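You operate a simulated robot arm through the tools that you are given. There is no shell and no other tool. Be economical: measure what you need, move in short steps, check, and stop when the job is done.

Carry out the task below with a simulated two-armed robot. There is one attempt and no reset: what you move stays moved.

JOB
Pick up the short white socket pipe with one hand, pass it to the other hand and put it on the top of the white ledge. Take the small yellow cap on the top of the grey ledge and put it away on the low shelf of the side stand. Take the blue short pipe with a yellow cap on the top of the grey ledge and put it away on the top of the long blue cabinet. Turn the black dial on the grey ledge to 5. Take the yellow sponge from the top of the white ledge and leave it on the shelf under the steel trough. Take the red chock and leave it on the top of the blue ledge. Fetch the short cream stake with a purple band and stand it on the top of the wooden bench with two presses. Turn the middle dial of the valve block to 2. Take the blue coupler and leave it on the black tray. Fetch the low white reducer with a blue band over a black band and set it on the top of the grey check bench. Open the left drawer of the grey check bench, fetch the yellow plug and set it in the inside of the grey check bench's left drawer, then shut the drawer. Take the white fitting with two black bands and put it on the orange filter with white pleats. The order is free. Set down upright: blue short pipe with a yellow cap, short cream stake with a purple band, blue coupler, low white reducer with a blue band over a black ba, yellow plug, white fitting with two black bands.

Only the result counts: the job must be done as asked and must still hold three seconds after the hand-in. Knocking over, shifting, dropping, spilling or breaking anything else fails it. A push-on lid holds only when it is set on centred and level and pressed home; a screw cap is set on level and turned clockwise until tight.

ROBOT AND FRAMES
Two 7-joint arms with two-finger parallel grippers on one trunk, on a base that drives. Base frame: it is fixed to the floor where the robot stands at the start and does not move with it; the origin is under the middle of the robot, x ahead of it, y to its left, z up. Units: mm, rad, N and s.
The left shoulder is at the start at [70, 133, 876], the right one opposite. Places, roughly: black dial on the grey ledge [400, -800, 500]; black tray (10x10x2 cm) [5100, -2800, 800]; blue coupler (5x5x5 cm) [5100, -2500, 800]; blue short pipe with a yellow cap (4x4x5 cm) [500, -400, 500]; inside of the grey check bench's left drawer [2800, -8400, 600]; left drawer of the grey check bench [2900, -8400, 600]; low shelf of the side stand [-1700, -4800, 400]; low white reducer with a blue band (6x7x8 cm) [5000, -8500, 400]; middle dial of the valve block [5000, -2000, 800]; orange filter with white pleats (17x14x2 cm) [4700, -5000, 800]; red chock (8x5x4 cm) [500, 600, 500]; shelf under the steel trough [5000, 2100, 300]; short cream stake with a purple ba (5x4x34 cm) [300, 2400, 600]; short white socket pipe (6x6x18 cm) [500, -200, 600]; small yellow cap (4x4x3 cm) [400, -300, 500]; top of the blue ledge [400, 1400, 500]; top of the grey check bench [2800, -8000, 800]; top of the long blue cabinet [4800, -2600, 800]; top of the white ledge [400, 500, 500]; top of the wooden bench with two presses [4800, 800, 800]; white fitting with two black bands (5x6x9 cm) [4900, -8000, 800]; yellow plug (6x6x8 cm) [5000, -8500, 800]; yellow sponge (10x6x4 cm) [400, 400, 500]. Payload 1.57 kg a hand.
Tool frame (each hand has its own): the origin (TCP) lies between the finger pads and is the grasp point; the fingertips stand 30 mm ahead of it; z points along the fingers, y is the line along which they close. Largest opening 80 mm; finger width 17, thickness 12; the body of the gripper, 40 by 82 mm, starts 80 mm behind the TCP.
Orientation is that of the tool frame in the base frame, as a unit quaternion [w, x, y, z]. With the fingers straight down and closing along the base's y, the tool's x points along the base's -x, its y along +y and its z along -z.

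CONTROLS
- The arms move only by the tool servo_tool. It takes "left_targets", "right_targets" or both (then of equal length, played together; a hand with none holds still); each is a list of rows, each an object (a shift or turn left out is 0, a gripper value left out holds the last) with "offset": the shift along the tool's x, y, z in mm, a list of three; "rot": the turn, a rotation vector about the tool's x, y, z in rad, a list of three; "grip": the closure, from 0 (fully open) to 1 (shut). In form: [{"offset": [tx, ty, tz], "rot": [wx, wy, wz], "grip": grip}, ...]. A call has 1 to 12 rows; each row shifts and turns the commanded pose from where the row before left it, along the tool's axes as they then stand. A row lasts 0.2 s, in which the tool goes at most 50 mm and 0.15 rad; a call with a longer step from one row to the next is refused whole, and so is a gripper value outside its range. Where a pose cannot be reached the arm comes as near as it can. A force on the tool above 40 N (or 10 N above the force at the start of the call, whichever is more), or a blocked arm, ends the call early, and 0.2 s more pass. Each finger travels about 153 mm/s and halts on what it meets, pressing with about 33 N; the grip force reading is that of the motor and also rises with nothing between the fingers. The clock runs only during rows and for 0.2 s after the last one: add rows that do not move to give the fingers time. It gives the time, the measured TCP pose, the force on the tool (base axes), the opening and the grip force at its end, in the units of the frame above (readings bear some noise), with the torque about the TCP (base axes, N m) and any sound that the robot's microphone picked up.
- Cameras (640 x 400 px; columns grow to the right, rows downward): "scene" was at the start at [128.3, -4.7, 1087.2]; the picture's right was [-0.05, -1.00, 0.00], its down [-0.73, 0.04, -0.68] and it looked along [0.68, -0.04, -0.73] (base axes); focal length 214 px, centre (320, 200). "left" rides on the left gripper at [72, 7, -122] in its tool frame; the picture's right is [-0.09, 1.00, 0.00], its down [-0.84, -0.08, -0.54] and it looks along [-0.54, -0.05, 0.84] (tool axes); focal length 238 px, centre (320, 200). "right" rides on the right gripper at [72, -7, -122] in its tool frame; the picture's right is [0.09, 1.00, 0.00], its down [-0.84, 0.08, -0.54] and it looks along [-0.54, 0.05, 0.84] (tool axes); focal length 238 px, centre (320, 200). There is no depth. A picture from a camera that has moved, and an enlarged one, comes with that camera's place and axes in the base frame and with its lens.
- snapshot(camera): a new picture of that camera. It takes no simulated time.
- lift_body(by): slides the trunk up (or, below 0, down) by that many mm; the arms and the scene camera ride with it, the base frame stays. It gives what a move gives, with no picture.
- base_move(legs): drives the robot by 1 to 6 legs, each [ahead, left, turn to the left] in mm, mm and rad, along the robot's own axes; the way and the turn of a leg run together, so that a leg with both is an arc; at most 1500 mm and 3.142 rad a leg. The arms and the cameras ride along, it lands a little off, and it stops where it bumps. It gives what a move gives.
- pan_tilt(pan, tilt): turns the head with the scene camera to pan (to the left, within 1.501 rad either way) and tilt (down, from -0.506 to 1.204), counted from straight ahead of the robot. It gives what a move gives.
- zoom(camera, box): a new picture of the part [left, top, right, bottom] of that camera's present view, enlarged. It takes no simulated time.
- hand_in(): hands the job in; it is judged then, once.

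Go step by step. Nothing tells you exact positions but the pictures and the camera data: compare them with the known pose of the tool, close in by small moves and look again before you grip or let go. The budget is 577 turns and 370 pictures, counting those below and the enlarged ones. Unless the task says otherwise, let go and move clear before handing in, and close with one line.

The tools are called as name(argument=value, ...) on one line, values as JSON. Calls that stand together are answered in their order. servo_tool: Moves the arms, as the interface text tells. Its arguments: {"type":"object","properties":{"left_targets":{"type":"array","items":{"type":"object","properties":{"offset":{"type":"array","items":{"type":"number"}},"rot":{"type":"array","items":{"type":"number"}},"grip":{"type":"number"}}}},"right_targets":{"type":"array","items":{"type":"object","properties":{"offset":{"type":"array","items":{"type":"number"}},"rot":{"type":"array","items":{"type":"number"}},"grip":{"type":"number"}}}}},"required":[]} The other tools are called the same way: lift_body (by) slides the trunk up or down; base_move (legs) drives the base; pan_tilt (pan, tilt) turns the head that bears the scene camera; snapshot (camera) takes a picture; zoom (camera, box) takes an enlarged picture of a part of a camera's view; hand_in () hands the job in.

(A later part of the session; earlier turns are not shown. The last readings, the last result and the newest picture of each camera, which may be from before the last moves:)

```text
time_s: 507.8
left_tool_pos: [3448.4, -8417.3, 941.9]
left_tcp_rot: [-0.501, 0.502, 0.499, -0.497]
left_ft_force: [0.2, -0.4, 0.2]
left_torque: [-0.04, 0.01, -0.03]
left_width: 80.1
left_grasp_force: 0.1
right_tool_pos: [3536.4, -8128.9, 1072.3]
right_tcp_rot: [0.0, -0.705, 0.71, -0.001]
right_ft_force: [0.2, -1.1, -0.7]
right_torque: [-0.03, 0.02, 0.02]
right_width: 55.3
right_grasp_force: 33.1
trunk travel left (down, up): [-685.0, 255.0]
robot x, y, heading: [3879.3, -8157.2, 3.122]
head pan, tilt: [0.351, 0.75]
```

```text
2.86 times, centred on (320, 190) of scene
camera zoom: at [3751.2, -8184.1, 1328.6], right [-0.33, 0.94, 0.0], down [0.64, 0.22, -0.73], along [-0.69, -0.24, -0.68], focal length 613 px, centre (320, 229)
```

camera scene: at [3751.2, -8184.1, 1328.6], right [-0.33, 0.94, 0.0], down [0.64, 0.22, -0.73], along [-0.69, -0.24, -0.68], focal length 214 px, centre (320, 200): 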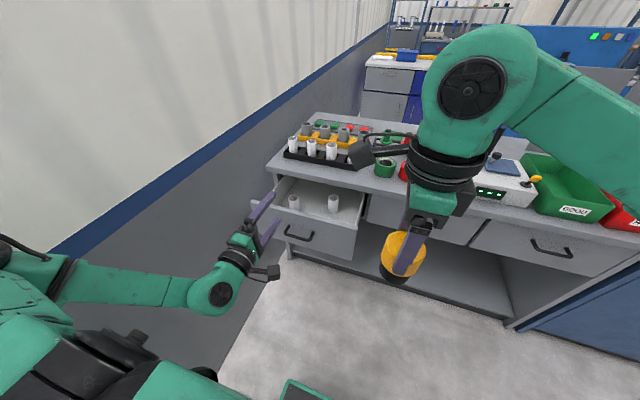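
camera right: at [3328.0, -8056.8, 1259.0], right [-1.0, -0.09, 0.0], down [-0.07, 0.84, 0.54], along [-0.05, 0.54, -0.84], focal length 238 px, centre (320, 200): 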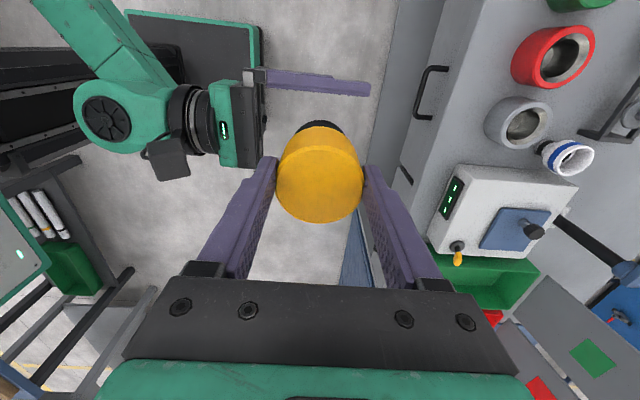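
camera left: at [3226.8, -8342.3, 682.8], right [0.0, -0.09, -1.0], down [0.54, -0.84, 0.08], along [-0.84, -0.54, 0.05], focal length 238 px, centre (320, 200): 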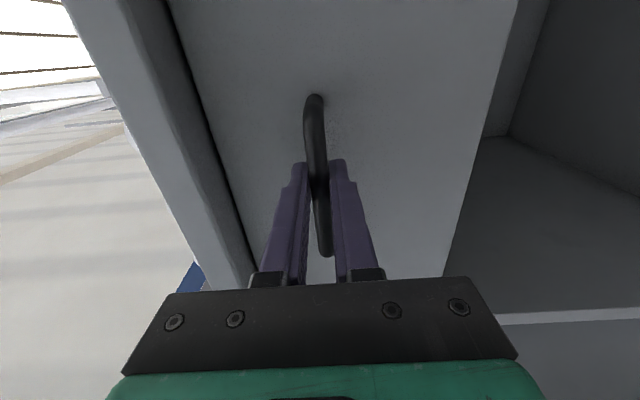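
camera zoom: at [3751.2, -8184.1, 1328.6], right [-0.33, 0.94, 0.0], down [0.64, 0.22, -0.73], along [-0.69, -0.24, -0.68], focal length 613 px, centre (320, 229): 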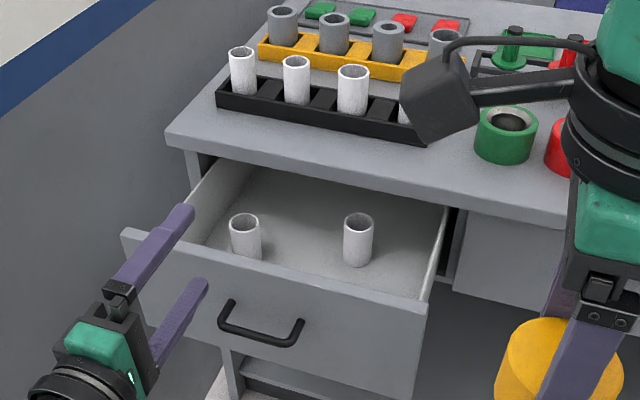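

Free space is between the tubes. Roll the left hand back (elbow in), raise it, and then shift the robot so the right hand can reach over the drawer.

servo_tool(left_targets=[{"rot": [0, 0, -0.1428]}, {"rot": [0, 0, -0.1428]}, {"rot": [0, 0, -0.1428]}, {"rot": [0, 0, -0.1428]}, {"rot": [0, 0, -0.1428]}, {"rot": [0, 0, -0.1428]}, {"rot": [0, 0, -0.1428]}, {"rot": [0, 0, -0.1428]}, {"rot": [0, 0, -0.1428]}, {"rot": [0, 0, -0.1428]}, {"rot": [0, 0, -0.1428]}, {}])

servo_tool(left_targets=[{"offset": [45, 0, 0]}, {"offset": [45, 0, 0]}, {"offset": [45, 0, 0]}, {"offset": [0, 45, 0]}, {"offset": [0, 20, 0]}, {}])

snapshot(camera="scene")

```text
time_s: 510.4
left_tool_pos: [3447.7, -8417.6, 940.1]
left_tcp_rot: [-0.706, 0.001, 0.708, 0.004]
left_ft_force: [0.0, 0.3, -0.3]
left_torque: [-0.01, -0.01, 0.0]
left_width: 79.8
left_grasp_force: 0.0
right_tool_pos: [3536.3, -8128.6, 1071.4]
right_tcp_rot: [0.0, -0.705, 0.71, 0.0]
right_ft_force: [0.3, -0.5, -1.7]
right_torque: [0.01, 0.01, 0.0]
right_width: 55.2
right_grasp_force: 32.9
trunk travel left (down, up): [-685.0, 255.0]
robot x, y, heading: [3881.9, -8157.7, 3.124]
head pan, tilt: [0.351, 0.75]
```

```text
time_s: 511.8
left_tool_pos: [3415.5, -8361.4, 1043.0]
left_tcp_rot: [-0.707, 0.002, 0.707, 0.003]
left_ft_force: [0.8, -0.4, 0.4]
left_torque: [-0.01, 0.01, -0.03]
left_width: 80.0
left_grasp_force: 0.0
left hand out of reach, approached as far as the arm can: row 2, 3, 4, 5
right_tool_pos: [3537.3, -8127.9, 1072.8]
right_tcp_rot: [0.0, -0.705, 0.709, 0.001]
right_ft_force: [0.3, 0.0, -0.5]
right_torque: [0.0, -0.02, -0.02]
right_width: 55.3
right_grasp_force: 33.1
trunk travel left (down, up): [-685.0, 255.0]
robot x, y, heading: [3881.5, -8158.3, 3.12]
head pan, tilt: [0.351, 0.75]
```

```text
151 pictures are left
camera scene: at [3752.0, -8184.5, 1328.7], right [-0.33, 0.94, 0.0], down [0.64, 0.22, -0.73], along [-0.69, -0.24, -0.68], focal length 214 px, centre (320, 200)
```

scene: 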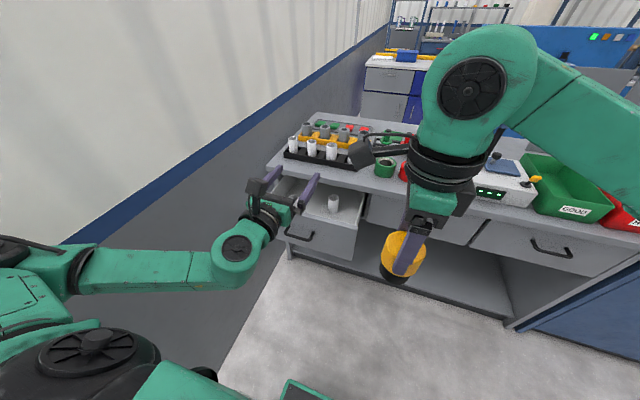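

The left elbow is too near the wall for that. Instead I'll turn the robot 0.6 rad left and come at the drawer diagonally from (3520,−8080).

base_move(legs=[[0, -100, 0], [0, 0, 0.6]])

base_move(legs=[[250, -186, 0]])

snapshot(camera="scene")

snapshot(camera="right")

```text
time_s: 514.6
left_tool_pos: [3613.8, -8487.5, 1042.1]
left_tcp_rot: [-0.676, -0.207, 0.677, -0.205]
left_ft_force: [0.1, 0.3, 0.1]
left_torque: [-0.01, 0.02, -0.02]
left_width: 79.8
left_grasp_force: 0.1
right_tool_pos: [3582.3, -8226.3, 1072.6]
right_tcp_rot: [0.0, 0.883, -0.469, 0.0]
right_ft_force: [-0.7, -0.7, -1.3]
right_torque: [0.0, -0.01, 0.0]
right_width: 55.3
right_grasp_force: 32.5
trunk travel left (down, up): [-685.0, 255.0]
robot x, y, heading: [3883.5, -8057.2, -2.558]
head pan, tilt: [0.351, 0.75]
```

```text
time_s: 516.8
left_tool_pos: [3301.0, -8468.2, 1042.5]
left_tcp_rot: [0.676, 0.207, -0.676, 0.206]
left_ft_force: [0.5, 1.0, 0.3]
left_torque: [0.0, 0.0, 0.02]
left_width: 80.1
left_grasp_force: 0.0
right_tool_pos: [3268.5, -8207.4, 1072.9]
right_tcp_rot: [0.001, 0.883, -0.47, -0.001]
right_ft_force: [-0.6, 0.1, -1.0]
right_torque: [0.02, 0.01, -0.01]
right_width: 55.0
right_grasp_force: 32.8
trunk travel left (down, up): [-685.0, 255.0]
robot x, y, heading: [3568.3, -8037.2, -2.556]
head pan, tilt: [0.351, 0.75]
```

```text
150 pictures are left
camera scene: at [3477.5, -8131.0, 1328.7], right [-0.8, 0.59, 0.0], down [0.4, 0.55, -0.73], along [-0.43, -0.59, -0.68], focal length 214 px, centre (320, 200)
```

scene: 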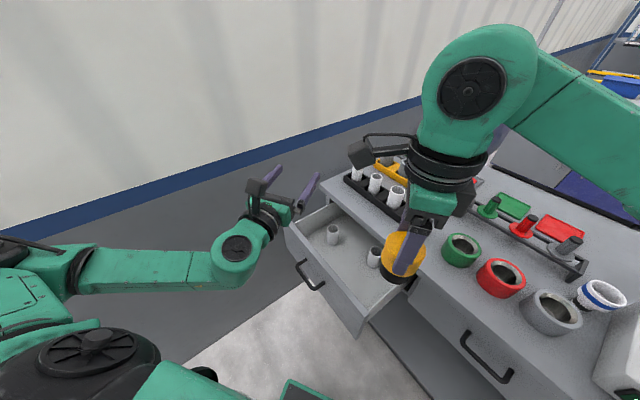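

```text
149 pictures are left
camera right: at [3314.6, -8263.2, 1192.4], right [-0.77, -0.63, 0.0], down [-0.53, 0.65, 0.54], along [-0.34, 0.42, -0.84], focal length 238 px, centre (320, 200)
```

right: 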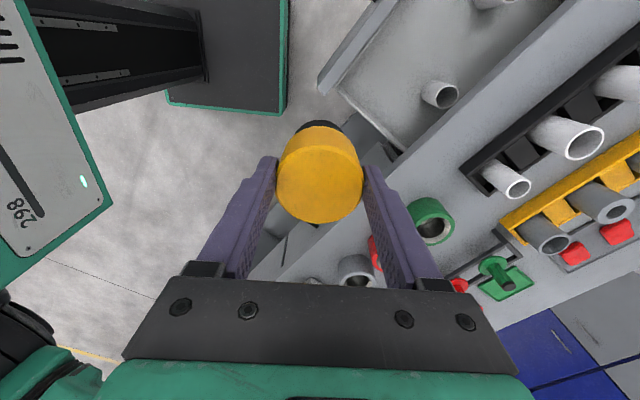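

The free spot in the drawer is about (3185,−8395). Step 45 mm closer and bring the right hand above it.

base_move(legs=[[45, 0, 0]])

servo_tool(right_targets=[{"offset": [22, 26, 0]}, {"offset": [22, 26, 0]}, {"offset": [22, 26, 0]}, {"offset": [22, 26, 0]}, {"offset": [22, 24, 0]}, {}])

snapshot(camera="right")

snapshot(camera="scene")

```text
time_s: 517.6
left_tool_pos: [3266.0, -8490.6, 1046.1]
left_tcp_rot: [0.677, 0.207, -0.675, 0.206]
left_ft_force: [0.6, 1.0, 0.0]
left_torque: [0.0, 0.01, -0.02]
left_width: 80.0
left_grasp_force: 0.0
right_tool_pos: [3234.5, -8230.8, 1072.4]
right_tcp_rot: [0.001, 0.883, -0.469, -0.002]
right_ft_force: [0.1, -0.2, -0.4]
right_torque: [-0.04, -0.01, -0.02]
right_width: 55.5
right_grasp_force: 33.3
trunk travel left (down, up): [-685.0, 255.0]
robot x, y, heading: [3531.9, -8062.7, -2.555]
head pan, tilt: [0.351, 0.75]
```

```text
time_s: 519.0
left_tool_pos: [3262.1, -8492.9, 1042.3]
left_tcp_rot: [-0.676, -0.206, 0.677, -0.206]
left_ft_force: [-0.2, 0.9, -0.6]
left_torque: [0.01, -0.01, 0.03]
left_width: 80.0
left_grasp_force: 0.0
right_tool_pos: [3186.4, -8392.7, 1073.1]
right_tcp_rot: [0.001, 0.884, -0.468, 0.0]
right_ft_force: [-0.4, -0.3, -1.0]
right_torque: [-0.05, -0.04, -0.04]
right_width: 55.3
right_grasp_force: 33.3
trunk travel left (down, up): [-685.0, 255.0]
robot x, y, heading: [3532.6, -8060.0, -2.558]
head pan, tilt: [0.351, 0.75]
```

```text
148 pictures are left
camera right: at [3231.8, -8448.9, 1193.0], right [-0.77, -0.64, 0.0], down [-0.53, 0.65, 0.54], along [-0.35, 0.42, -0.84], focal length 238 px, centre (320, 200)
```

right: 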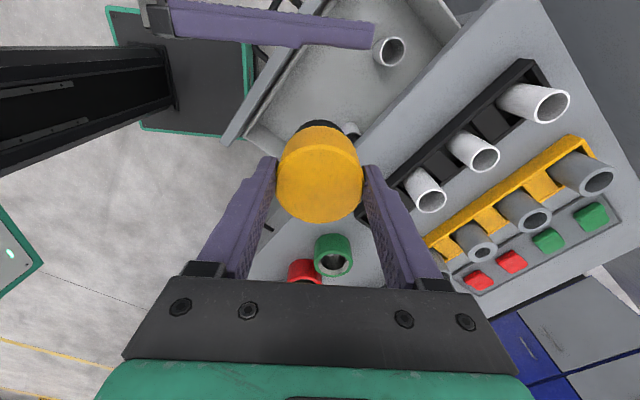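

```text
147 pictures are left
camera scene: at [3439.3, -8154.4, 1328.6], right [-0.8, 0.59, 0.0], down [0.41, 0.55, -0.73], along [-0.43, -0.59, -0.68], focal length 214 px, centre (320, 200)
```

scene: 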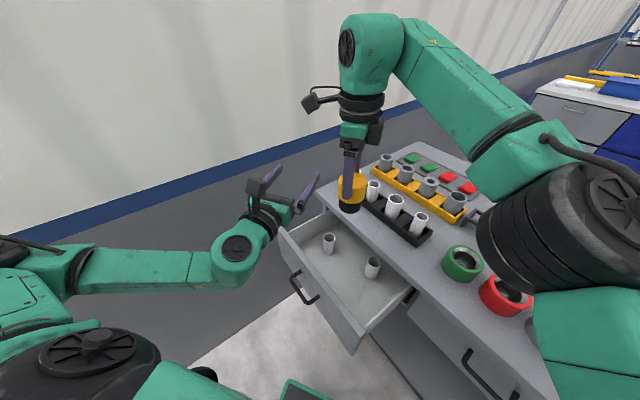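

The spot is fine. First move the left hand aside (close it, shift left 60 mm and back 30 mm) so the right camera clears it.

servo_tool(left_targets=[{"offset": [0, -30, -10], "grip": 1}, {"offset": [0, -30, -10]}, {"offset": [0, 0, -10]}, {}, {}])

servo_tool(right_targets=[{"offset": [0, 0, 45]}, {"offset": [0, 0, 45]}, {"offset": [0, 0, 45]}, {"offset": [0, 0, 45]}, {"offset": [0, 0, 40]}, {}])

snapshot(camera="right")

snapshot(camera="scene")

```text
time_s: 520.2
left_tool_pos: [3319.8, -8528.1, 1039.0]
left_tcp_rot: [0.677, 0.207, -0.676, 0.205]
left_ft_force: [-0.3, -0.9, 0.2]
left_torque: [-0.03, 0.04, -0.01]
left_width: 0.0
left_grasp_force: 21.1
left hand out of reach, approached as far as the arm can: row 3
right_tool_pos: [3186.8, -8394.5, 1071.3]
right_tcp_rot: [0.001, 0.883, -0.469, 0.001]
right_ft_force: [-0.1, -0.4, -1.5]
right_torque: [-0.01, 0.0, 0.02]
right_width: 54.9
right_grasp_force: 33.3
trunk travel left (down, up): [-685.0, 255.0]
robot x, y, heading: [3534.2, -8059.9, -2.554]
head pan, tilt: [0.351, 0.75]
```

```text
time_s: 521.6
left_tool_pos: [3321.1, -8527.3, 1040.2]
left_tcp_rot: [0.677, 0.207, -0.676, 0.205]
left_ft_force: [-0.3, -0.2, 0.0]
left_torque: [0.0, 0.02, 0.02]
left_width: 0.0
left_grasp_force: 21.3
right_tool_pos: [3188.2, -8393.7, 851.0]
right_tcp_rot: [0.001, 0.883, -0.469, 0.0]
right_ft_force: [0.7, -0.6, -1.5]
right_torque: [0.0, 0.02, -0.01]
right_width: 55.3
right_grasp_force: 34.0
trunk travel left (down, up): [-685.0, 255.0]
robot x, y, heading: [3531.7, -8061.8, -2.556]
head pan, tilt: [0.351, 0.75]
```

```text
146 pictures are left
camera right: at [3233.8, -8448.4, 970.9], right [-0.77, -0.63, 0.0], down [-0.53, 0.65, 0.54], along [-0.35, 0.42, -0.84], focal length 238 px, centre (320, 200)
```

right: 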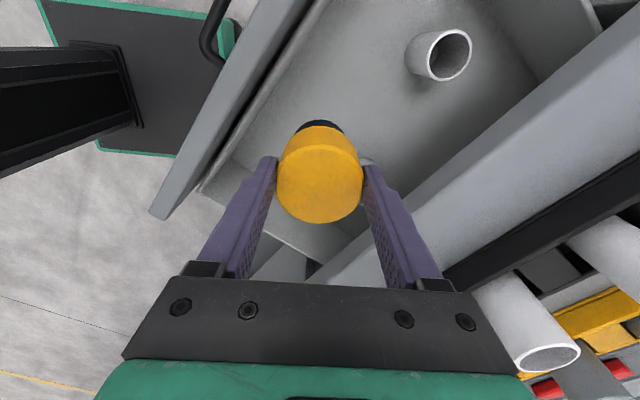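

```text
145 pictures are left
camera scene: at [3440.1, -8155.3, 1328.6], right [-0.8, 0.59, 0.0], down [0.41, 0.55, -0.73], along [-0.43, -0.59, -0.68], focal length 214 px, centre (320, 200)
```

scene: 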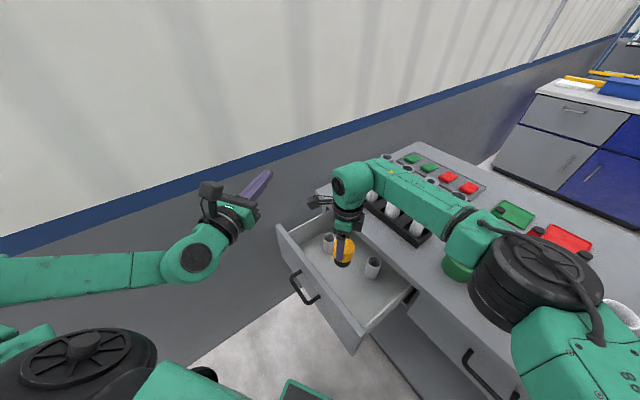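

On course between the tubes. Descend 80 mm further, then check.

servo_tool(right_targets=[{"offset": [0, 0, 30]}, {"offset": [0, 0, 30]}, {"offset": [0, 0, 20]}, {}])

zoom(camera="scene", box=[270, 180, 430, 340])

snapshot(camera="right")

```text
time_s: 522.6
left_tool_pos: [3320.6, -8528.6, 1040.8]
left_tcp_rot: [0.677, 0.206, -0.676, 0.205]
left_ft_force: [-0.7, -0.1, -0.4]
left_torque: [0.03, 0.0, 0.02]
left_width: 0.0
left_grasp_force: 21.4
right_tool_pos: [3188.5, -8395.7, 771.3]
right_tcp_rot: [0.0, 0.883, -0.469, 0.0]
right_ft_force: [1.1, -0.4, -1.4]
right_torque: [-0.02, 0.0, 0.02]
right_width: 55.4
right_grasp_force: 33.2
trunk travel left (down, up): [-685.0, 255.0]
robot x, y, heading: [3531.6, -8061.4, -2.554]
head pan, tilt: [0.351, 0.75]
```

```text
2.50 times, centred on (350, 260) of scene
camera zoom: at [3439.9, -8155.3, 1328.6], right [-0.8, 0.59, 0.0], down [0.41, 0.55, -0.73], along [-0.43, -0.59, -0.68], focal length 536 px, centre (245, 50)
```

zoom: 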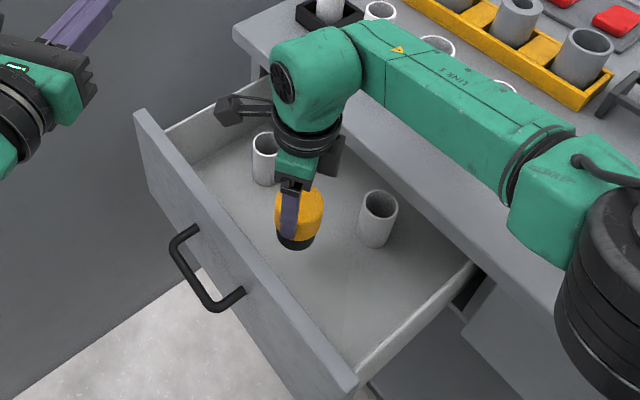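

```text
143 pictures are left
camera right: at [3234.0, -8450.1, 892.1], right [-0.77, -0.63, 0.0], down [-0.53, 0.65, 0.54], along [-0.34, 0.42, -0.84], focal length 238 px, centre (320, 200)
```

right: 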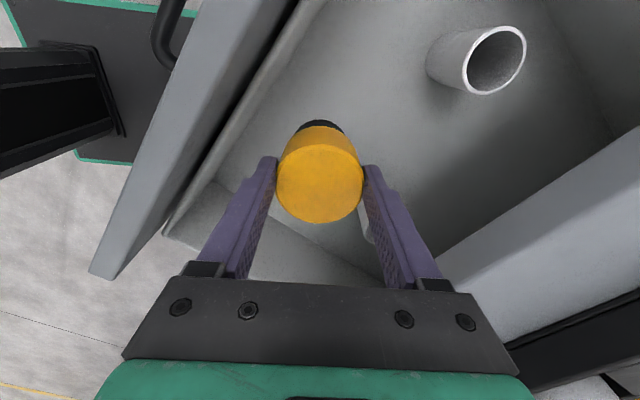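

Clear on all sides. Lower slowly to the drawer floor.

servo_tool(right_targets=[{"offset": [0, 0, 8]}, {"offset": [0, 0, 6]}, {"offset": [0, 0, 4]}, {}])

```text
time_s: 523.6
left_tool_pos: [3320.8, -8529.2, 1041.5]
left_tcp_rot: [0.677, 0.206, -0.676, 0.205]
left_ft_force: [-0.5, 0.1, -0.4]
left_torque: [0.02, 0.04, 0.0]
left_width: 0.1
left_grasp_force: 21.2
right_tool_pos: [3186.7, -8393.4, 754.6]
right_tcp_rot: [-0.001, 0.883, -0.469, -0.001]
right_ft_force: [-0.2, -0.8, -1.6]
right_torque: [0.0, 0.0, 0.0]
right_width: 55.2
right_grasp_force: 32.9
trunk travel left (down, up): [-685.0, 255.0]
robot x, y, heading: [3532.9, -8060.1, -2.555]
head pan, tilt: [0.351, 0.75]
```

servo_tool(right_targets=[{"offset": [0, 0, 4]}, {"offset": [0, 0, 4]}, {"offset": [0, 0, 4]}, {"offset": [0, 0, 4]}, {}])

zoom(camera="scene", box=[290, 200, 410, 320])

```text
time_s: 524.9
left_tool_pos: [3320.5, -8528.6, 1041.1]
left_tcp_rot: [0.677, 0.207, -0.676, 0.205]
left_ft_force: [-1.0, -0.2, -0.1]
left_torque: [0.0, 0.01, -0.02]
left_width: 0.0
left_grasp_force: 21.1
right_tool_pos: [3186.4, -8394.1, 738.6]
right_tcp_rot: [0.0, 0.884, -0.468, -0.001]
right_ft_force: [0.0, -0.4, -1.0]
right_torque: [0.0, -0.02, 0.03]
right_width: 55.1
right_grasp_force: 32.9
trunk travel left (down, up): [-685.0, 255.0]
robot x, y, heading: [3531.8, -8058.0, -2.56]
head pan, tilt: [0.351, 0.75]
```

```text
3.33 times, centred on (350, 260) of scene
camera zoom: at [3439.9, -8155.5, 1328.6], right [-0.8, 0.59, 0.0], down [0.41, 0.55, -0.73], along [-0.43, -0.59, -0.68], focal length 715 px, centre (220, 0)
```

zoom: 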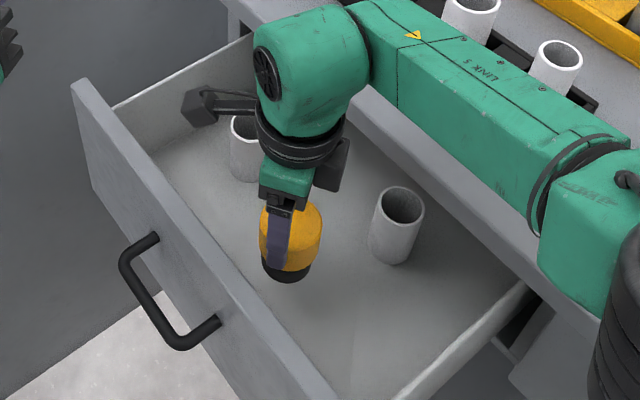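

servo_tool(right_targets=[{"offset": [0, 0, 3]}, {"offset": [0, 0, 3]}, {"offset": [0, 0, 2]}, {}])

```text
time_s: 525.9
left_tool_pos: [3320.4, -8527.9, 1040.0]
left_tcp_rot: [0.677, 0.207, -0.676, 0.206]
left_ft_force: [-0.2, 0.1, 0.3]
left_torque: [-0.04, -0.02, -0.02]
left_width: 0.0
left_grasp_force: 21.0
right_tool_pos: [3187.5, -8394.6, 729.3]
right_tcp_rot: [0.0, 0.883, -0.469, 0.0]
right_ft_force: [0.5, 0.3, -1.2]
right_torque: [0.01, -0.03, 0.01]
right_width: 55.2
right_grasp_force: 32.4
trunk travel left (down, up): [-685.0, 255.0]
robot x, y, heading: [3532.9, -8059.4, -2.56]
head pan, tilt: [0.351, 0.75]
```

servo_tool(right_targets=[{"offset": [0, 0, 3]}, {"offset": [0, 0, 3]}, {"offset": [0, 0, 3]}, {"offset": [0, 0, 3]}, {}])

zoom(camera="scene", box=[290, 200, 410, 320])

```text
time_s: 527.0
left_tool_pos: [3319.7, -8528.2, 1040.5]
left_tcp_rot: [0.677, 0.206, -0.676, 0.204]
left_ft_force: [0.3, 0.0, 0.1]
left_torque: [0.01, 0.0, 0.02]
left_width: 0.0
left_grasp_force: 21.8
right_tool_pos: [3186.3, -8395.9, 717.1]
right_tcp_rot: [-0.001, 0.883, -0.469, -0.001]
right_ft_force: [-0.4, 0.3, -0.7]
right_torque: [-0.02, 0.01, 0.0]
right_width: 55.2
right_grasp_force: 33.3
trunk travel left (down, up): [-685.0, 255.0]
robot x, y, heading: [3531.2, -8062.5, -2.559]
head pan, tilt: [0.351, 0.75]
```

```text
3.33 times, centred on (350, 260) of scene
camera zoom: at [3439.9, -8155.5, 1328.6], right [-0.8, 0.59, 0.0], down [0.41, 0.55, -0.73], along [-0.43, -0.59, -0.68], focal length 715 px, centre (220, 0)
```

zoom: 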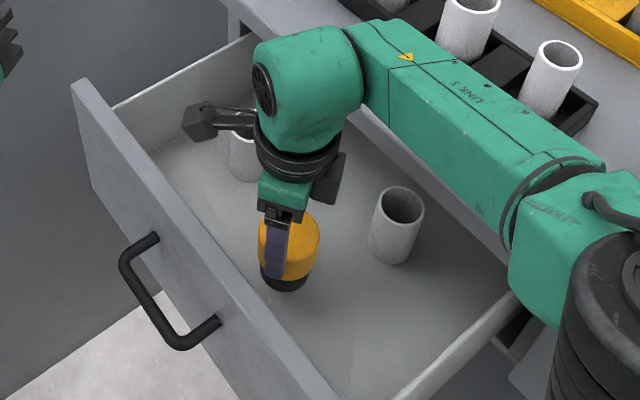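

servo_tool(right_targets=[{"offset": [0, 0, 3]}, {"offset": [0, 0, 3]}, {"offset": [0, 0, 3]}, {"offset": [0, 0, 3]}, {}])

```text
time_s: 528.2
left_tool_pos: [3319.8, -8528.2, 1040.1]
left_tcp_rot: [0.677, 0.206, -0.676, 0.205]
left_ft_force: [-0.6, -0.6, 0.0]
left_torque: [0.0, 0.0, -0.01]
left_width: 0.0
left_grasp_force: 21.3
right_tool_pos: [3186.0, -8395.4, 706.6]
right_tcp_rot: [0.0, 0.883, -0.469, -0.001]
right_ft_force: [1.1, -0.6, -0.5]
right_torque: [-0.01, 0.0, 0.0]
right_width: 55.5
right_grasp_force: 32.9
trunk travel left (down, up): [-685.0, 255.0]
robot x, y, heading: [3531.3, -8060.6, -2.555]
head pan, tilt: [0.351, 0.75]
```

servo_tool(right_targets=[{"offset": [0, 0, 3]}, {"offset": [0, 0, 3]}, {"offset": [0, 0, 3]}, {"offset": [0, 0, 3]}, {}])

zoom(camera="scene", box=[290, 200, 410, 320])

```text
time_s: 529.5
left_tool_pos: [3320.7, -8528.4, 1039.9]
left_tcp_rot: [0.676, 0.207, -0.676, 0.206]
left_ft_force: [-0.5, 0.4, -0.2]
left_torque: [-0.05, 0.0, -0.03]
left_width: 0.2
left_grasp_force: 21.5
right_tool_pos: [3186.5, -8395.3, 694.3]
right_tcp_rot: [0.0, 0.883, -0.47, 0.001]
right_ft_force: [0.4, 0.0, -1.2]
right_torque: [0.0, -0.02, 0.01]
right_width: 54.9
right_grasp_force: 32.9
trunk travel left (down, up): [-685.0, 255.0]
robot x, y, heading: [3531.7, -8061.5, -2.558]
head pan, tilt: [0.351, 0.75]
```

```text
3.33 times, centred on (350, 260) of scene
camera zoom: at [3439.8, -8155.4, 1328.6], right [-0.8, 0.59, 0.0], down [0.41, 0.55, -0.73], along [-0.43, -0.59, -0.68], focal length 715 px, centre (220, 0)
```

zoom: 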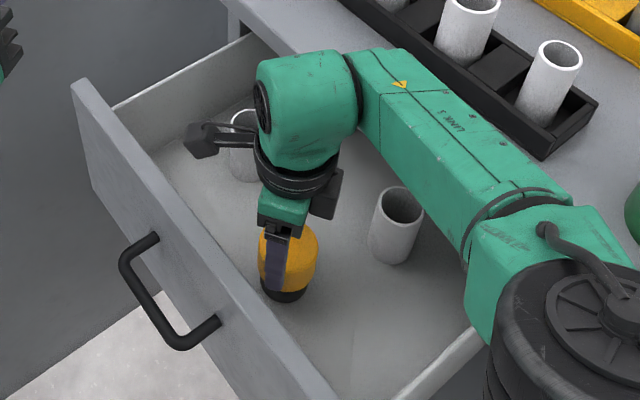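

servo_tool(right_targets=[{"offset": [0, 0, 2]}, {"offset": [0, 0, 2]}, {"offset": [0, 0, 2]}, {}])

```text
time_s: 530.5
left_tool_pos: [3322.2, -8528.6, 1040.6]
left_tcp_rot: [0.676, 0.207, -0.676, 0.206]
left_ft_force: [0.1, 0.9, -0.5]
left_torque: [0.0, 0.01, 0.01]
left_width: 0.4
left_grasp_force: 21.2
right_tool_pos: [3185.8, -8393.7, 689.7]
right_tcp_rot: [-0.001, 0.884, -0.468, 0.0]
right_ft_force: [-0.3, -0.1, -2.0]
right_torque: [-0.01, -0.01, 0.0]
right_width: 55.0
right_grasp_force: 32.9
trunk travel left (down, up): [-685.0, 255.0]
robot x, y, heading: [3531.8, -8059.9, -2.558]
head pan, tilt: [0.351, 0.75]
```

servo_tool(right_targets=[{"offset": [0, 0, 3]}, {"offset": [0, 0, 3]}, {"offset": [0, 0, 3]}, {}])

snapshot(camera="scene")

```text
time_s: 531.5
left_tool_pos: [3320.4, -8528.3, 1040.6]
left_tcp_rot: [0.677, 0.207, -0.676, 0.206]
left_ft_force: [-0.4, 0.9, -0.1]
left_torque: [0.02, 0.0, 0.01]
left_width: 0.1
left_grasp_force: 21.5
right_tool_pos: [3173.2, -8388.4, 687.3]
right_tcp_rot: [0.001, 0.883, -0.469, -0.001]
right_ft_force: [-0.9, -0.3, -1.0]
right_torque: [-0.01, 0.0, 0.03]
right_width: 55.2
right_grasp_force: 33.0
right hand out of reach, approached as far as the arm can: row 1, 2, 3
trunk travel left (down, up): [-685.0, 255.0]
robot x, y, heading: [3531.6, -8056.9, -2.555]
head pan, tilt: [0.351, 0.75]
```

```text
139 pictures are left
camera scene: at [3440.0, -8155.5, 1328.6], right [-0.8, 0.59, 0.0], down [0.41, 0.55, -0.73], along [-0.43, -0.59, -0.68], focal length 214 px, centre (320, 200)
```

scene: 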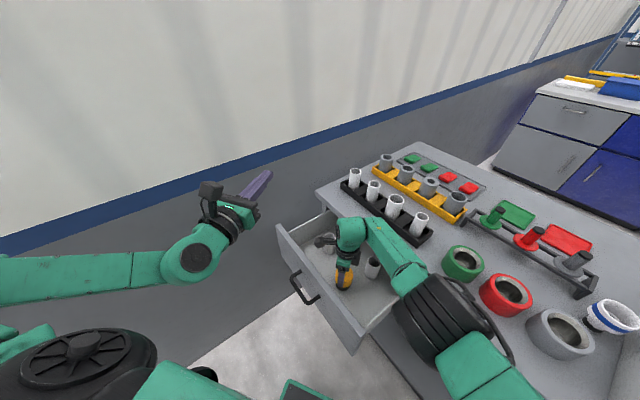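

The arm's at its limit; lower the rest with the trunk.

lift_body(by=-5)

lift_body(by=-5)

```text
time_s: 532.0
left_tool_pos: [3322.5, -8527.6, 1037.3]
left_tcp_rot: [0.678, 0.206, -0.675, 0.205]
left_ft_force: [-0.6, -0.3, 0.2]
left_torque: [0.01, -0.01, 0.0]
left_width: 0.3
left_grasp_force: 21.3
right_tool_pos: [3173.7, -8389.3, 685.1]
right_tcp_rot: [0.003, 0.883, -0.469, 0.0]
right_ft_force: [-0.6, 1.8, 21.7]
right_torque: [0.61, -0.06, 0.01]
right_width: 55.4
right_grasp_force: 32.9
trunk travel left (down, up): [-680.0, 260.0]
robot x, y, heading: [3534.0, -8060.3, -2.547]
head pan, tilt: [0.351, 0.75]
```

```text
time_s: 532.5
left_tool_pos: [3323.1, -8526.2, 1032.6]
left_tcp_rot: [0.679, 0.206, -0.674, 0.206]
left_ft_force: [-0.4, -0.2, 0.0]
left_torque: [-0.02, -0.01, 0.02]
left_width: 0.1
left_grasp_force: 21.8
right_tool_pos: [3174.8, -8390.1, 680.3]
right_tcp_rot: [0.004, 0.883, -0.469, 0.001]
right_ft_force: [1.3, -1.2, 30.1]
right_torque: [-0.01, -0.18, 0.0]
right_width: 55.4
right_grasp_force: 33.3
trunk travel left (down, up): [-675.0, 265.0]
robot x, y, heading: [3532.8, -8064.2, -2.564]
head pan, tilt: [0.351, 0.75]
```

Contact reached. Ease up 5 mm, open, and rise straight.

lift_body(by=5)

servo_tool(right_targets=[{"grip": 0.25}, {"grip": 0.2}, {"grip": 0.2}, {}, {"offset": [0, 0, -20]}, {"offset": [0, 0, -40]}, {"offset": [0, 0, -45]}, {"offset": [0, 0, -45]}, {"offset": [0, 0, -45]}, {"offset": [0, 0, -45]}, {}])

snapshot(camera="right")

zoom(camera="scene", box=[270, 180, 430, 340])

```text
time_s: 533.1
left_tool_pos: [3321.3, -8528.1, 1034.9]
left_tcp_rot: [0.677, 0.206, -0.676, 0.205]
left_ft_force: [-0.2, -0.9, 0.2]
left_torque: [0.02, 0.02, 0.01]
left_width: 0.2
left_grasp_force: 21.1
right_tool_pos: [3172.1, -8387.5, 680.8]
right_tcp_rot: [-0.001, 0.883, -0.469, -0.002]
right_ft_force: [0.5, -1.5, 1.7]
right_torque: [-0.15, -0.02, -0.01]
right_width: 55.0
right_grasp_force: 33.2
trunk travel left (down, up): [-680.0, 260.0]
robot x, y, heading: [3529.9, -8061.3, -2.559]
head pan, tilt: [0.351, 0.75]
```

```text
time_s: 535.5
left_tool_pos: [3321.0, -8528.7, 1034.8]
left_tcp_rot: [0.676, 0.207, -0.676, 0.206]
left_ft_force: [0.5, 1.1, -0.8]
left_torque: [-0.02, -0.02, 0.0]
left_width: 0.3
left_grasp_force: 21.7
right_tool_pos: [3175.1, -8389.4, 923.4]
right_tcp_rot: [0.001, 0.883, -0.47, 0.001]
right_ft_force: [-0.2, 0.2, 0.3]
right_torque: [0.01, 0.03, -0.01]
right_width: 63.9
right_grasp_force: 0.0
trunk travel left (down, up): [-680.0, 260.0]
robot x, y, heading: [3532.4, -8062.0, -2.558]
head pan, tilt: [0.351, 0.75]
```

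```text
138 pictures are left
camera right: at [3220.5, -8445.2, 1043.7], right [-0.77, -0.63, 0.0], down [-0.53, 0.65, 0.54], along [-0.34, 0.42, -0.84], focal length 238 px, centre (320, 200)
```

right: 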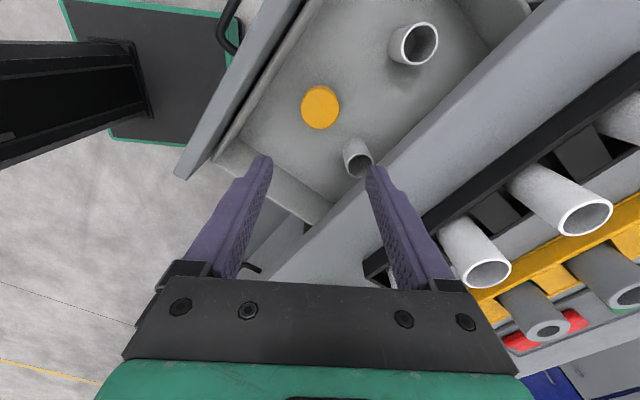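

```text
2.50 times, centred on (350, 260) of scene
camera zoom: at [3439.6, -8155.5, 1323.6], right [-0.8, 0.59, 0.0], down [0.41, 0.55, -0.73], along [-0.43, -0.59, -0.68], focal length 536 px, centre (245, 50)
```

zoom: 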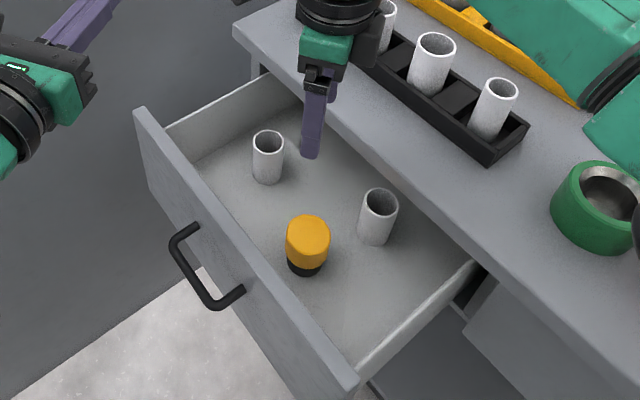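

The plug stands upright in the drawer. Raise and retract the right hand, back away and turn back to face the bench squarely.

servo_tool(right_targets=[{"offset": [0, 0, -45]}, {"offset": [0, 0, -45]}, {"offset": [-25, -30, 0]}, {"offset": [-25, -30, 0]}, {"offset": [-25, -30, 0]}, {"offset": [-25, -30, 0]}, {"grip": 0}])

base_move(legs=[[-300, 186, 0], [0, 0, -0.583], [0, -30, 0]])

snapshot(camera="scene")

```text
time_s: 537.1
left_tool_pos: [3321.3, -8529.4, 1034.9]
left_tcp_rot: [0.676, 0.208, -0.676, 0.206]
left_ft_force: [-0.1, -0.3, 0.5]
left_torque: [-0.03, -0.01, -0.03]
left_width: 0.0
left_grasp_force: 21.1
right_tool_pos: [3217.9, -8239.1, 1010.3]
right_tcp_rot: [-0.001, 0.883, -0.469, -0.001]
right_ft_force: [0.3, 0.3, 0.2]
right_torque: [0.05, 0.02, 0.0]
right_width: 80.1
right_grasp_force: 0.0
trunk travel left (down, up): [-680.0, 260.0]
robot x, y, heading: [3530.3, -8059.6, -2.557]
head pan, tilt: [0.351, 0.75]
```

```text
time_s: 541.4
left_tool_pos: [3446.9, -8295.8, 1034.2]
left_tcp_rot: [0.707, 0.005, -0.707, 0.001]
left_ft_force: [-1.2, 0.0, -0.6]
left_torque: [0.03, -0.01, -0.05]
left_width: 0.1
left_grasp_force: 21.4
right_tool_pos: [3520.3, -7995.9, 1010.6]
right_tcp_rot: [-0.001, 0.709, -0.705, -0.001]
right_ft_force: [0.0, -0.1, 0.1]
right_torque: [0.05, 0.02, 0.0]
right_width: 79.6
right_grasp_force: 0.0
trunk travel left (down, up): [-680.0, 260.0]
robot x, y, heading: [3882.7, -8022.5, 3.14]
head pan, tilt: [0.351, 0.75]
```

```text
136 pictures are left
camera scene: at [3751.9, -8052.6, 1323.5], right [-0.34, 0.94, 0.0], down [0.64, 0.24, -0.73], along [-0.69, -0.25, -0.68], focal length 214 px, centre (320, 200)
```

scene: 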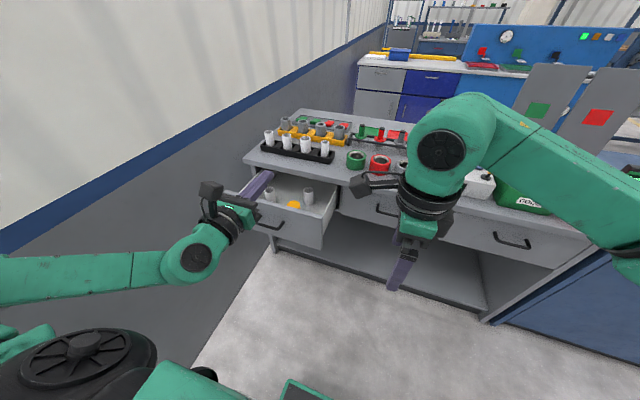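

Align the left fist with the drawer face centre, tuck the right hand back, and lower to z≈722.

servo_tool(right_targets=[{"offset": [0, -45, -20]}, {"offset": [0, -45, -20]}, {"offset": [0, -20, -20]}, {}])

base_move(legs=[[0, 123, 0]])

lift_body(by=-312)

snapshot(camera="left")

snapshot(camera="scene")

```text
time_s: 542.4
left_tool_pos: [3446.0, -8292.0, 1036.4]
left_tcp_rot: [0.707, 0.002, -0.707, 0.0]
left_ft_force: [0.0, -0.5, 0.6]
left_torque: [0.05, 0.0, 0.0]
left_width: 0.0
left_grasp_force: 21.2
right_tool_pos: [3630.5, -7992.6, 1070.9]
right_tcp_rot: [0.0, 0.709, -0.705, -0.001]
right_ft_force: [-0.9, 0.0, 0.0]
right_torque: [0.02, 0.02, 0.0]
right_width: 80.0
right_grasp_force: 0.1
trunk travel left (down, up): [-680.0, 260.0]
robot x, y, heading: [3882.9, -8021.3, 3.138]
head pan, tilt: [0.351, 0.75]
```

```text
time_s: 543.6
left_tool_pos: [3447.0, -8412.0, 1035.8]
left_tcp_rot: [0.707, 0.002, -0.707, 0.001]
left_ft_force: [-0.9, -0.5, 0.6]
left_torque: [0.0, 0.0, 0.0]
left_width: 0.0
left_grasp_force: 21.6
right_tool_pos: [3630.5, -8112.5, 1069.2]
right_tcp_rot: [0.001, 0.71, -0.704, 0.0]
right_ft_force: [-0.5, -0.3, 0.7]
right_torque: [0.05, 0.03, -0.04]
right_width: 79.9
right_grasp_force: 0.1
trunk travel left (down, up): [-680.0, 260.0]
robot x, y, heading: [3880.9, -8140.3, 3.143]
head pan, tilt: [0.351, 0.75]
```

```text
time_s: 546.7
left_tool_pos: [3446.7, -8413.7, 724.0]
left_tcp_rot: [0.707, 0.003, -0.707, 0.002]
left_ft_force: [0.0, -0.3, -0.3]
left_torque: [-0.02, 0.01, -0.01]
left_width: 0.0
left_grasp_force: 21.6
right_tool_pos: [3629.2, -8111.9, 758.4]
right_tcp_rot: [0.0, 0.71, -0.704, 0.0]
right_ft_force: [0.7, -0.3, 0.2]
right_torque: [-0.02, 0.01, 0.0]
right_width: 80.4
right_grasp_force: 0.1
trunk travel left (down, up): [-368.0, 572.0]
robot x, y, heading: [3880.9, -8141.9, 3.144]
head pan, tilt: [0.351, 0.75]
```

```text
135 pictures are left
camera left: at [3568.6, -8406.5, 794.8], right [-0.01, 1.0, -0.09], down [0.54, -0.07, -0.84], along [-0.84, -0.05, -0.54], focal length 238 px, centre (320, 200)
```

left: 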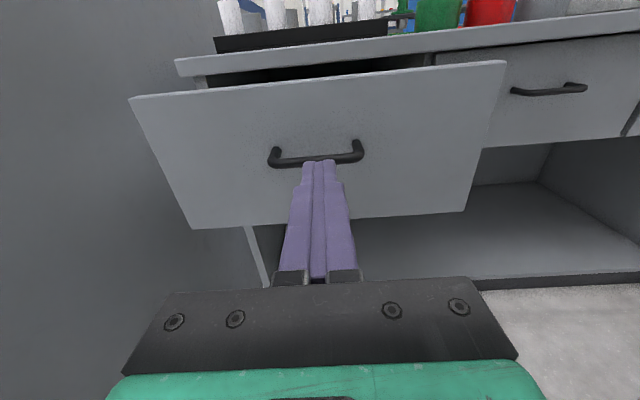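

```text
134 pictures are left
camera scene: at [3751.8, -8169.6, 1011.7], right [-0.34, 0.94, 0.0], down [0.64, 0.23, -0.73], along [-0.69, -0.25, -0.68], focal length 214 px, centre (320, 200)
```

scene: 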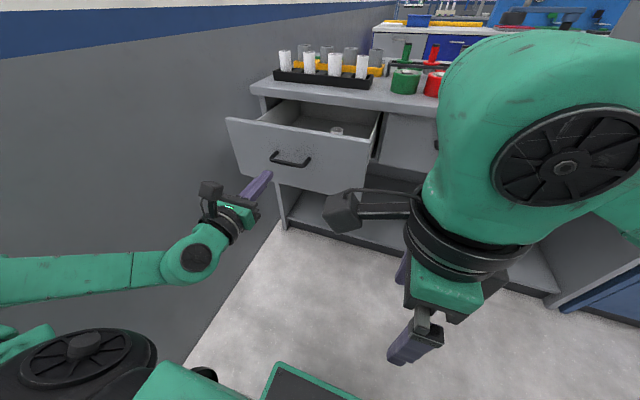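

Aimed above the handle. Push: drive forward 300 mm first.

base_move(legs=[[300, 0, 0]])

snapshot(camera="left")

snapshot(camera="scene")

```text
time_s: 548.8
left_tool_pos: [3143.1, -8415.5, 724.0]
left_tcp_rot: [-0.707, -0.004, 0.707, -0.003]
left_ft_force: [0.0, -0.5, 0.2]
left_torque: [-0.03, -0.02, -0.01]
left_width: 0.0
left_grasp_force: 21.1
right_tool_pos: [3325.1, -8113.8, 758.4]
right_tcp_rot: [0.001, 0.711, -0.703, -0.001]
right_ft_force: [0.0, -0.4, 0.3]
right_torque: [0.01, -0.01, -0.04]
right_width: 80.0
right_grasp_force: 0.0
trunk travel left (down, up): [-368.0, 572.0]
robot x, y, heading: [3574.4, -8140.3, -3.135]
head pan, tilt: [0.351, 0.75]
```

```text
133 pictures are left
camera left: at [3264.6, -8407.5, 794.6], right [-0.01, 1.0, -0.09], down [0.54, -0.07, -0.84], along [-0.84, -0.06, -0.54], focal length 238 px, centre (320, 200)
```

left: 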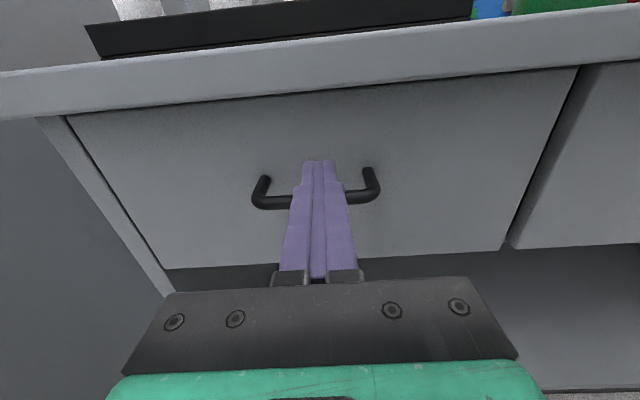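

```text
132 pictures are left
camera scene: at [3446.9, -8170.1, 1011.5], right [-0.35, 0.94, 0.0], down [0.64, 0.24, -0.73], along [-0.69, -0.25, -0.68], focal length 214 px, centre (320, 200)
```

scene: 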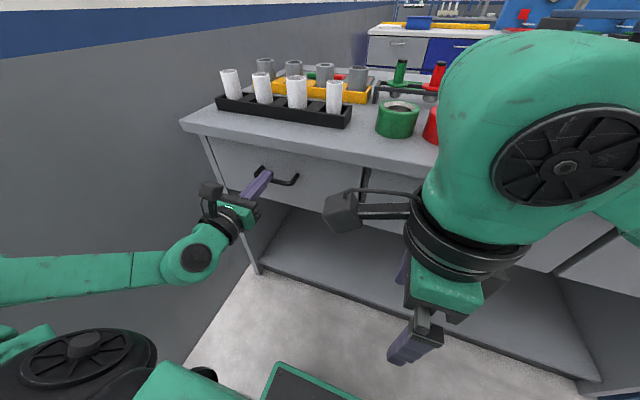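

zoom(camera="scene", box=[180, 110, 400, 260])

```text
2.67 times, centred on (290, 185) of scene
camera zoom: at [3446.9, -8170.1, 1011.5], right [-0.35, 0.94, 0.0], down [0.64, 0.24, -0.73], along [-0.69, -0.25, -0.68], focal length 572 px, centre (400, 240)
```

zoom: 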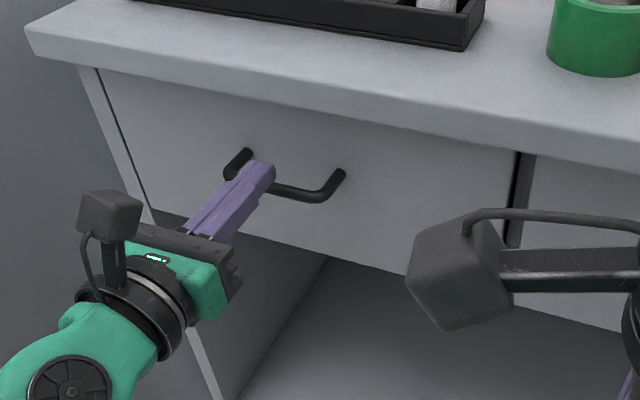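

The drawer seems to have slid shut by itself. Push gently further to make sure.

base_move(legs=[[45, 0, 0]])

servo_tool(left_targets=[{"offset": [0, 0, 4]}, {"offset": [0, 0, 4]}, {"offset": [0, 0, 4]}, {}])

zoom(camera="scene", box=[180, 110, 400, 260])

```text
time_s: 549.7
left_tool_pos: [3096.4, -8415.6, 721.6]
left_tcp_rot: [-0.707, -0.004, 0.707, -0.003]
left_ft_force: [0.5, 0.7, 0.2]
left_torque: [0.01, 0.03, 0.01]
left_width: 0.1
left_grasp_force: 21.1
right_tool_pos: [3280.0, -8113.1, 758.3]
right_tcp_rot: [0.0, 0.711, -0.703, 0.0]
right_ft_force: [-0.1, -0.6, -1.1]
right_torque: [-0.03, -0.01, 0.0]
right_width: 79.9
right_grasp_force: 0.1
trunk travel left (down, up): [-368.0, 572.0]
robot x, y, heading: [3534.9, -8140.2, -3.138]
head pan, tilt: [0.351, 0.75]
```

```text
time_s: 550.7
left_tool_pos: [3088.5, -8415.1, 724.1]
left_tcp_rot: [0.708, 0.005, -0.707, 0.002]
left_ft_force: [18.4, -1.8, -2.2]
left_torque: [-0.02, -0.12, -0.08]
left_width: 0.1
left_grasp_force: 21.7
right_tool_pos: [3282.1, -8114.5, 758.7]
right_tcp_rot: [0.001, 0.711, -0.703, -0.003]
right_ft_force: [0.1, -0.5, 0.1]
right_torque: [0.02, 0.0, -0.01]
right_width: 80.0
right_grasp_force: 0.0
trunk travel left (down, up): [-368.0, 572.0]
robot x, y, heading: [3531.8, -8138.0, -3.138]
head pan, tilt: [0.351, 0.75]
```

```text
2.67 times, centred on (290, 185) of scene
camera zoom: at [3404.9, -8170.6, 1011.9], right [-0.35, 0.94, 0.0], down [0.64, 0.24, -0.73], along [-0.69, -0.25, -0.68], focal length 572 px, centre (400, 240)
```

zoom: 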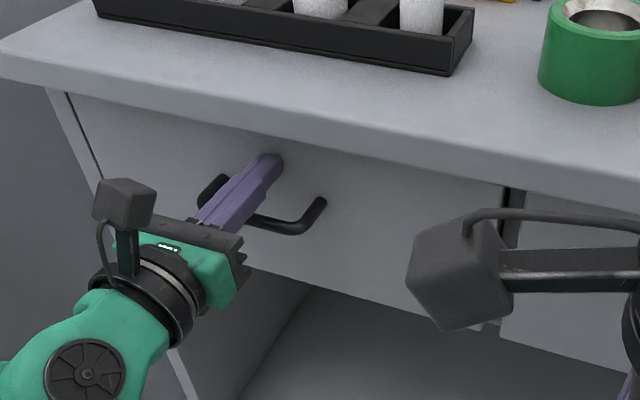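

The drawer is shut (firm contact at the closed position). Next the white fitting: back off, raise the trunk, and turn to face the table from this (west) side.

base_move(legs=[[-320, 0, 0]])

lift_body(by=380)

base_move(legs=[[0, -250, 0], [0, 0, -1.57], [0, 0, -1.57]])

pan_tilt(pan=0, tilt=0.6)

snapshot(camera="scene")

```text
time_s: 552.9
left_tool_pos: [3412.8, -8414.1, 723.8]
left_tcp_rot: [0.707, 0.006, -0.707, 0.003]
left_ft_force: [0.3, 0.3, 0.0]
left_torque: [0.0, 0.0, 0.01]
left_width: 0.0
left_grasp_force: 21.5
right_tool_pos: [3606.6, -8113.2, 759.4]
right_tcp_rot: [0.001, 0.711, -0.703, -0.001]
right_ft_force: [1.2, 0.3, -0.4]
right_torque: [-0.02, 0.01, -0.01]
right_width: 80.0
right_grasp_force: 0.0
trunk travel left (down, up): [-368.0, 572.0]
robot x, y, heading: [3857.1, -8141.8, -3.138]
head pan, tilt: [0.351, 0.75]
```

```text
time_s: 556.5
left_tool_pos: [3411.2, -8414.4, 1104.0]
left_tcp_rot: [0.707, 0.004, -0.707, 0.003]
left_ft_force: [-0.7, 0.0, 0.1]
left_torque: [0.02, 0.01, 0.0]
left_width: 0.0
left_grasp_force: 21.3
right_tool_pos: [3605.4, -8113.4, 1138.9]
right_tcp_rot: [0.001, 0.712, -0.703, -0.001]
right_ft_force: [-0.2, 0.5, -1.1]
right_torque: [0.01, 0.0, -0.03]
right_width: 79.8
right_grasp_force: 0.0
trunk travel left (down, up): [-748.0, 192.0]
robot x, y, heading: [3856.5, -8140.0, -3.139]
head pan, tilt: [0.351, 0.75]
```

```text
time_s: 566.0
left_tool_pos: [4300.1, -7614.8, 1103.5]
left_tcp_rot: [-0.005, 0.707, 0.006, 0.707]
left_ft_force: [0.0, 0.5, -1.1]
left_torque: [0.02, -0.01, 0.01]
left_width: 0.2
left_grasp_force: 21.2
right_tool_pos: [4106.8, -7918.0, 1139.3]
right_tcp_rot: [0.001, 0.701, 0.713, 0.0]
right_ft_force: [0.7, 0.4, -0.6]
right_torque: [-0.01, 0.0, 0.0]
right_width: 79.8
right_grasp_force: 0.1
trunk travel left (down, up): [-748.0, 192.0]
robot x, y, heading: [3852.4, -7888.8, 0.006]
head pan, tilt: [0.351, 0.75]
```

```text
time_s: 566.8
left_tool_pos: [4300.4, -7614.6, 1103.8]
left_tcp_rot: [-0.005, 0.707, 0.007, 0.707]
left_ft_force: [-0.8, -0.1, -0.5]
left_torque: [0.01, -0.01, 0.01]
left_width: 0.1
left_grasp_force: 21.5
right_tool_pos: [4106.5, -7917.2, 1139.2]
right_tcp_rot: [0.001, 0.701, 0.713, 0.001]
right_ft_force: [-0.4, 0.1, 0.0]
right_torque: [0.03, 0.0, -0.02]
right_width: 79.9
right_grasp_force: 0.0
trunk travel left (down, up): [-748.0, 192.0]
robot x, y, heading: [3854.9, -7891.2, 0.007]
head pan, tilt: [0.0, 0.6]
```

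```text
129 pictures are left
camera scene: at [3993.4, -7890.5, 1404.5], right [0.01, -1.0, 0.0], down [-0.57, 0.0, -0.82], along [0.82, 0.01, -0.57], focal length 214 px, centre (320, 200)
```

scene: 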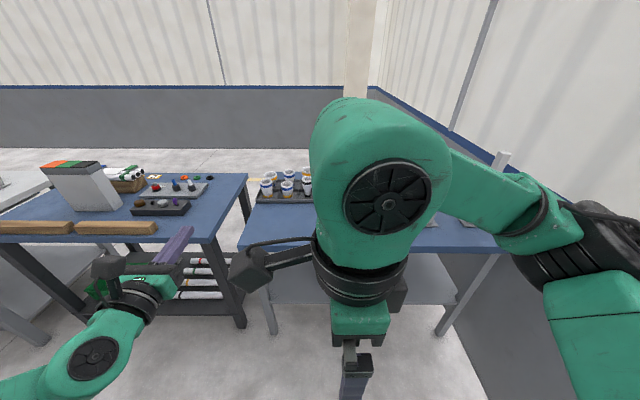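

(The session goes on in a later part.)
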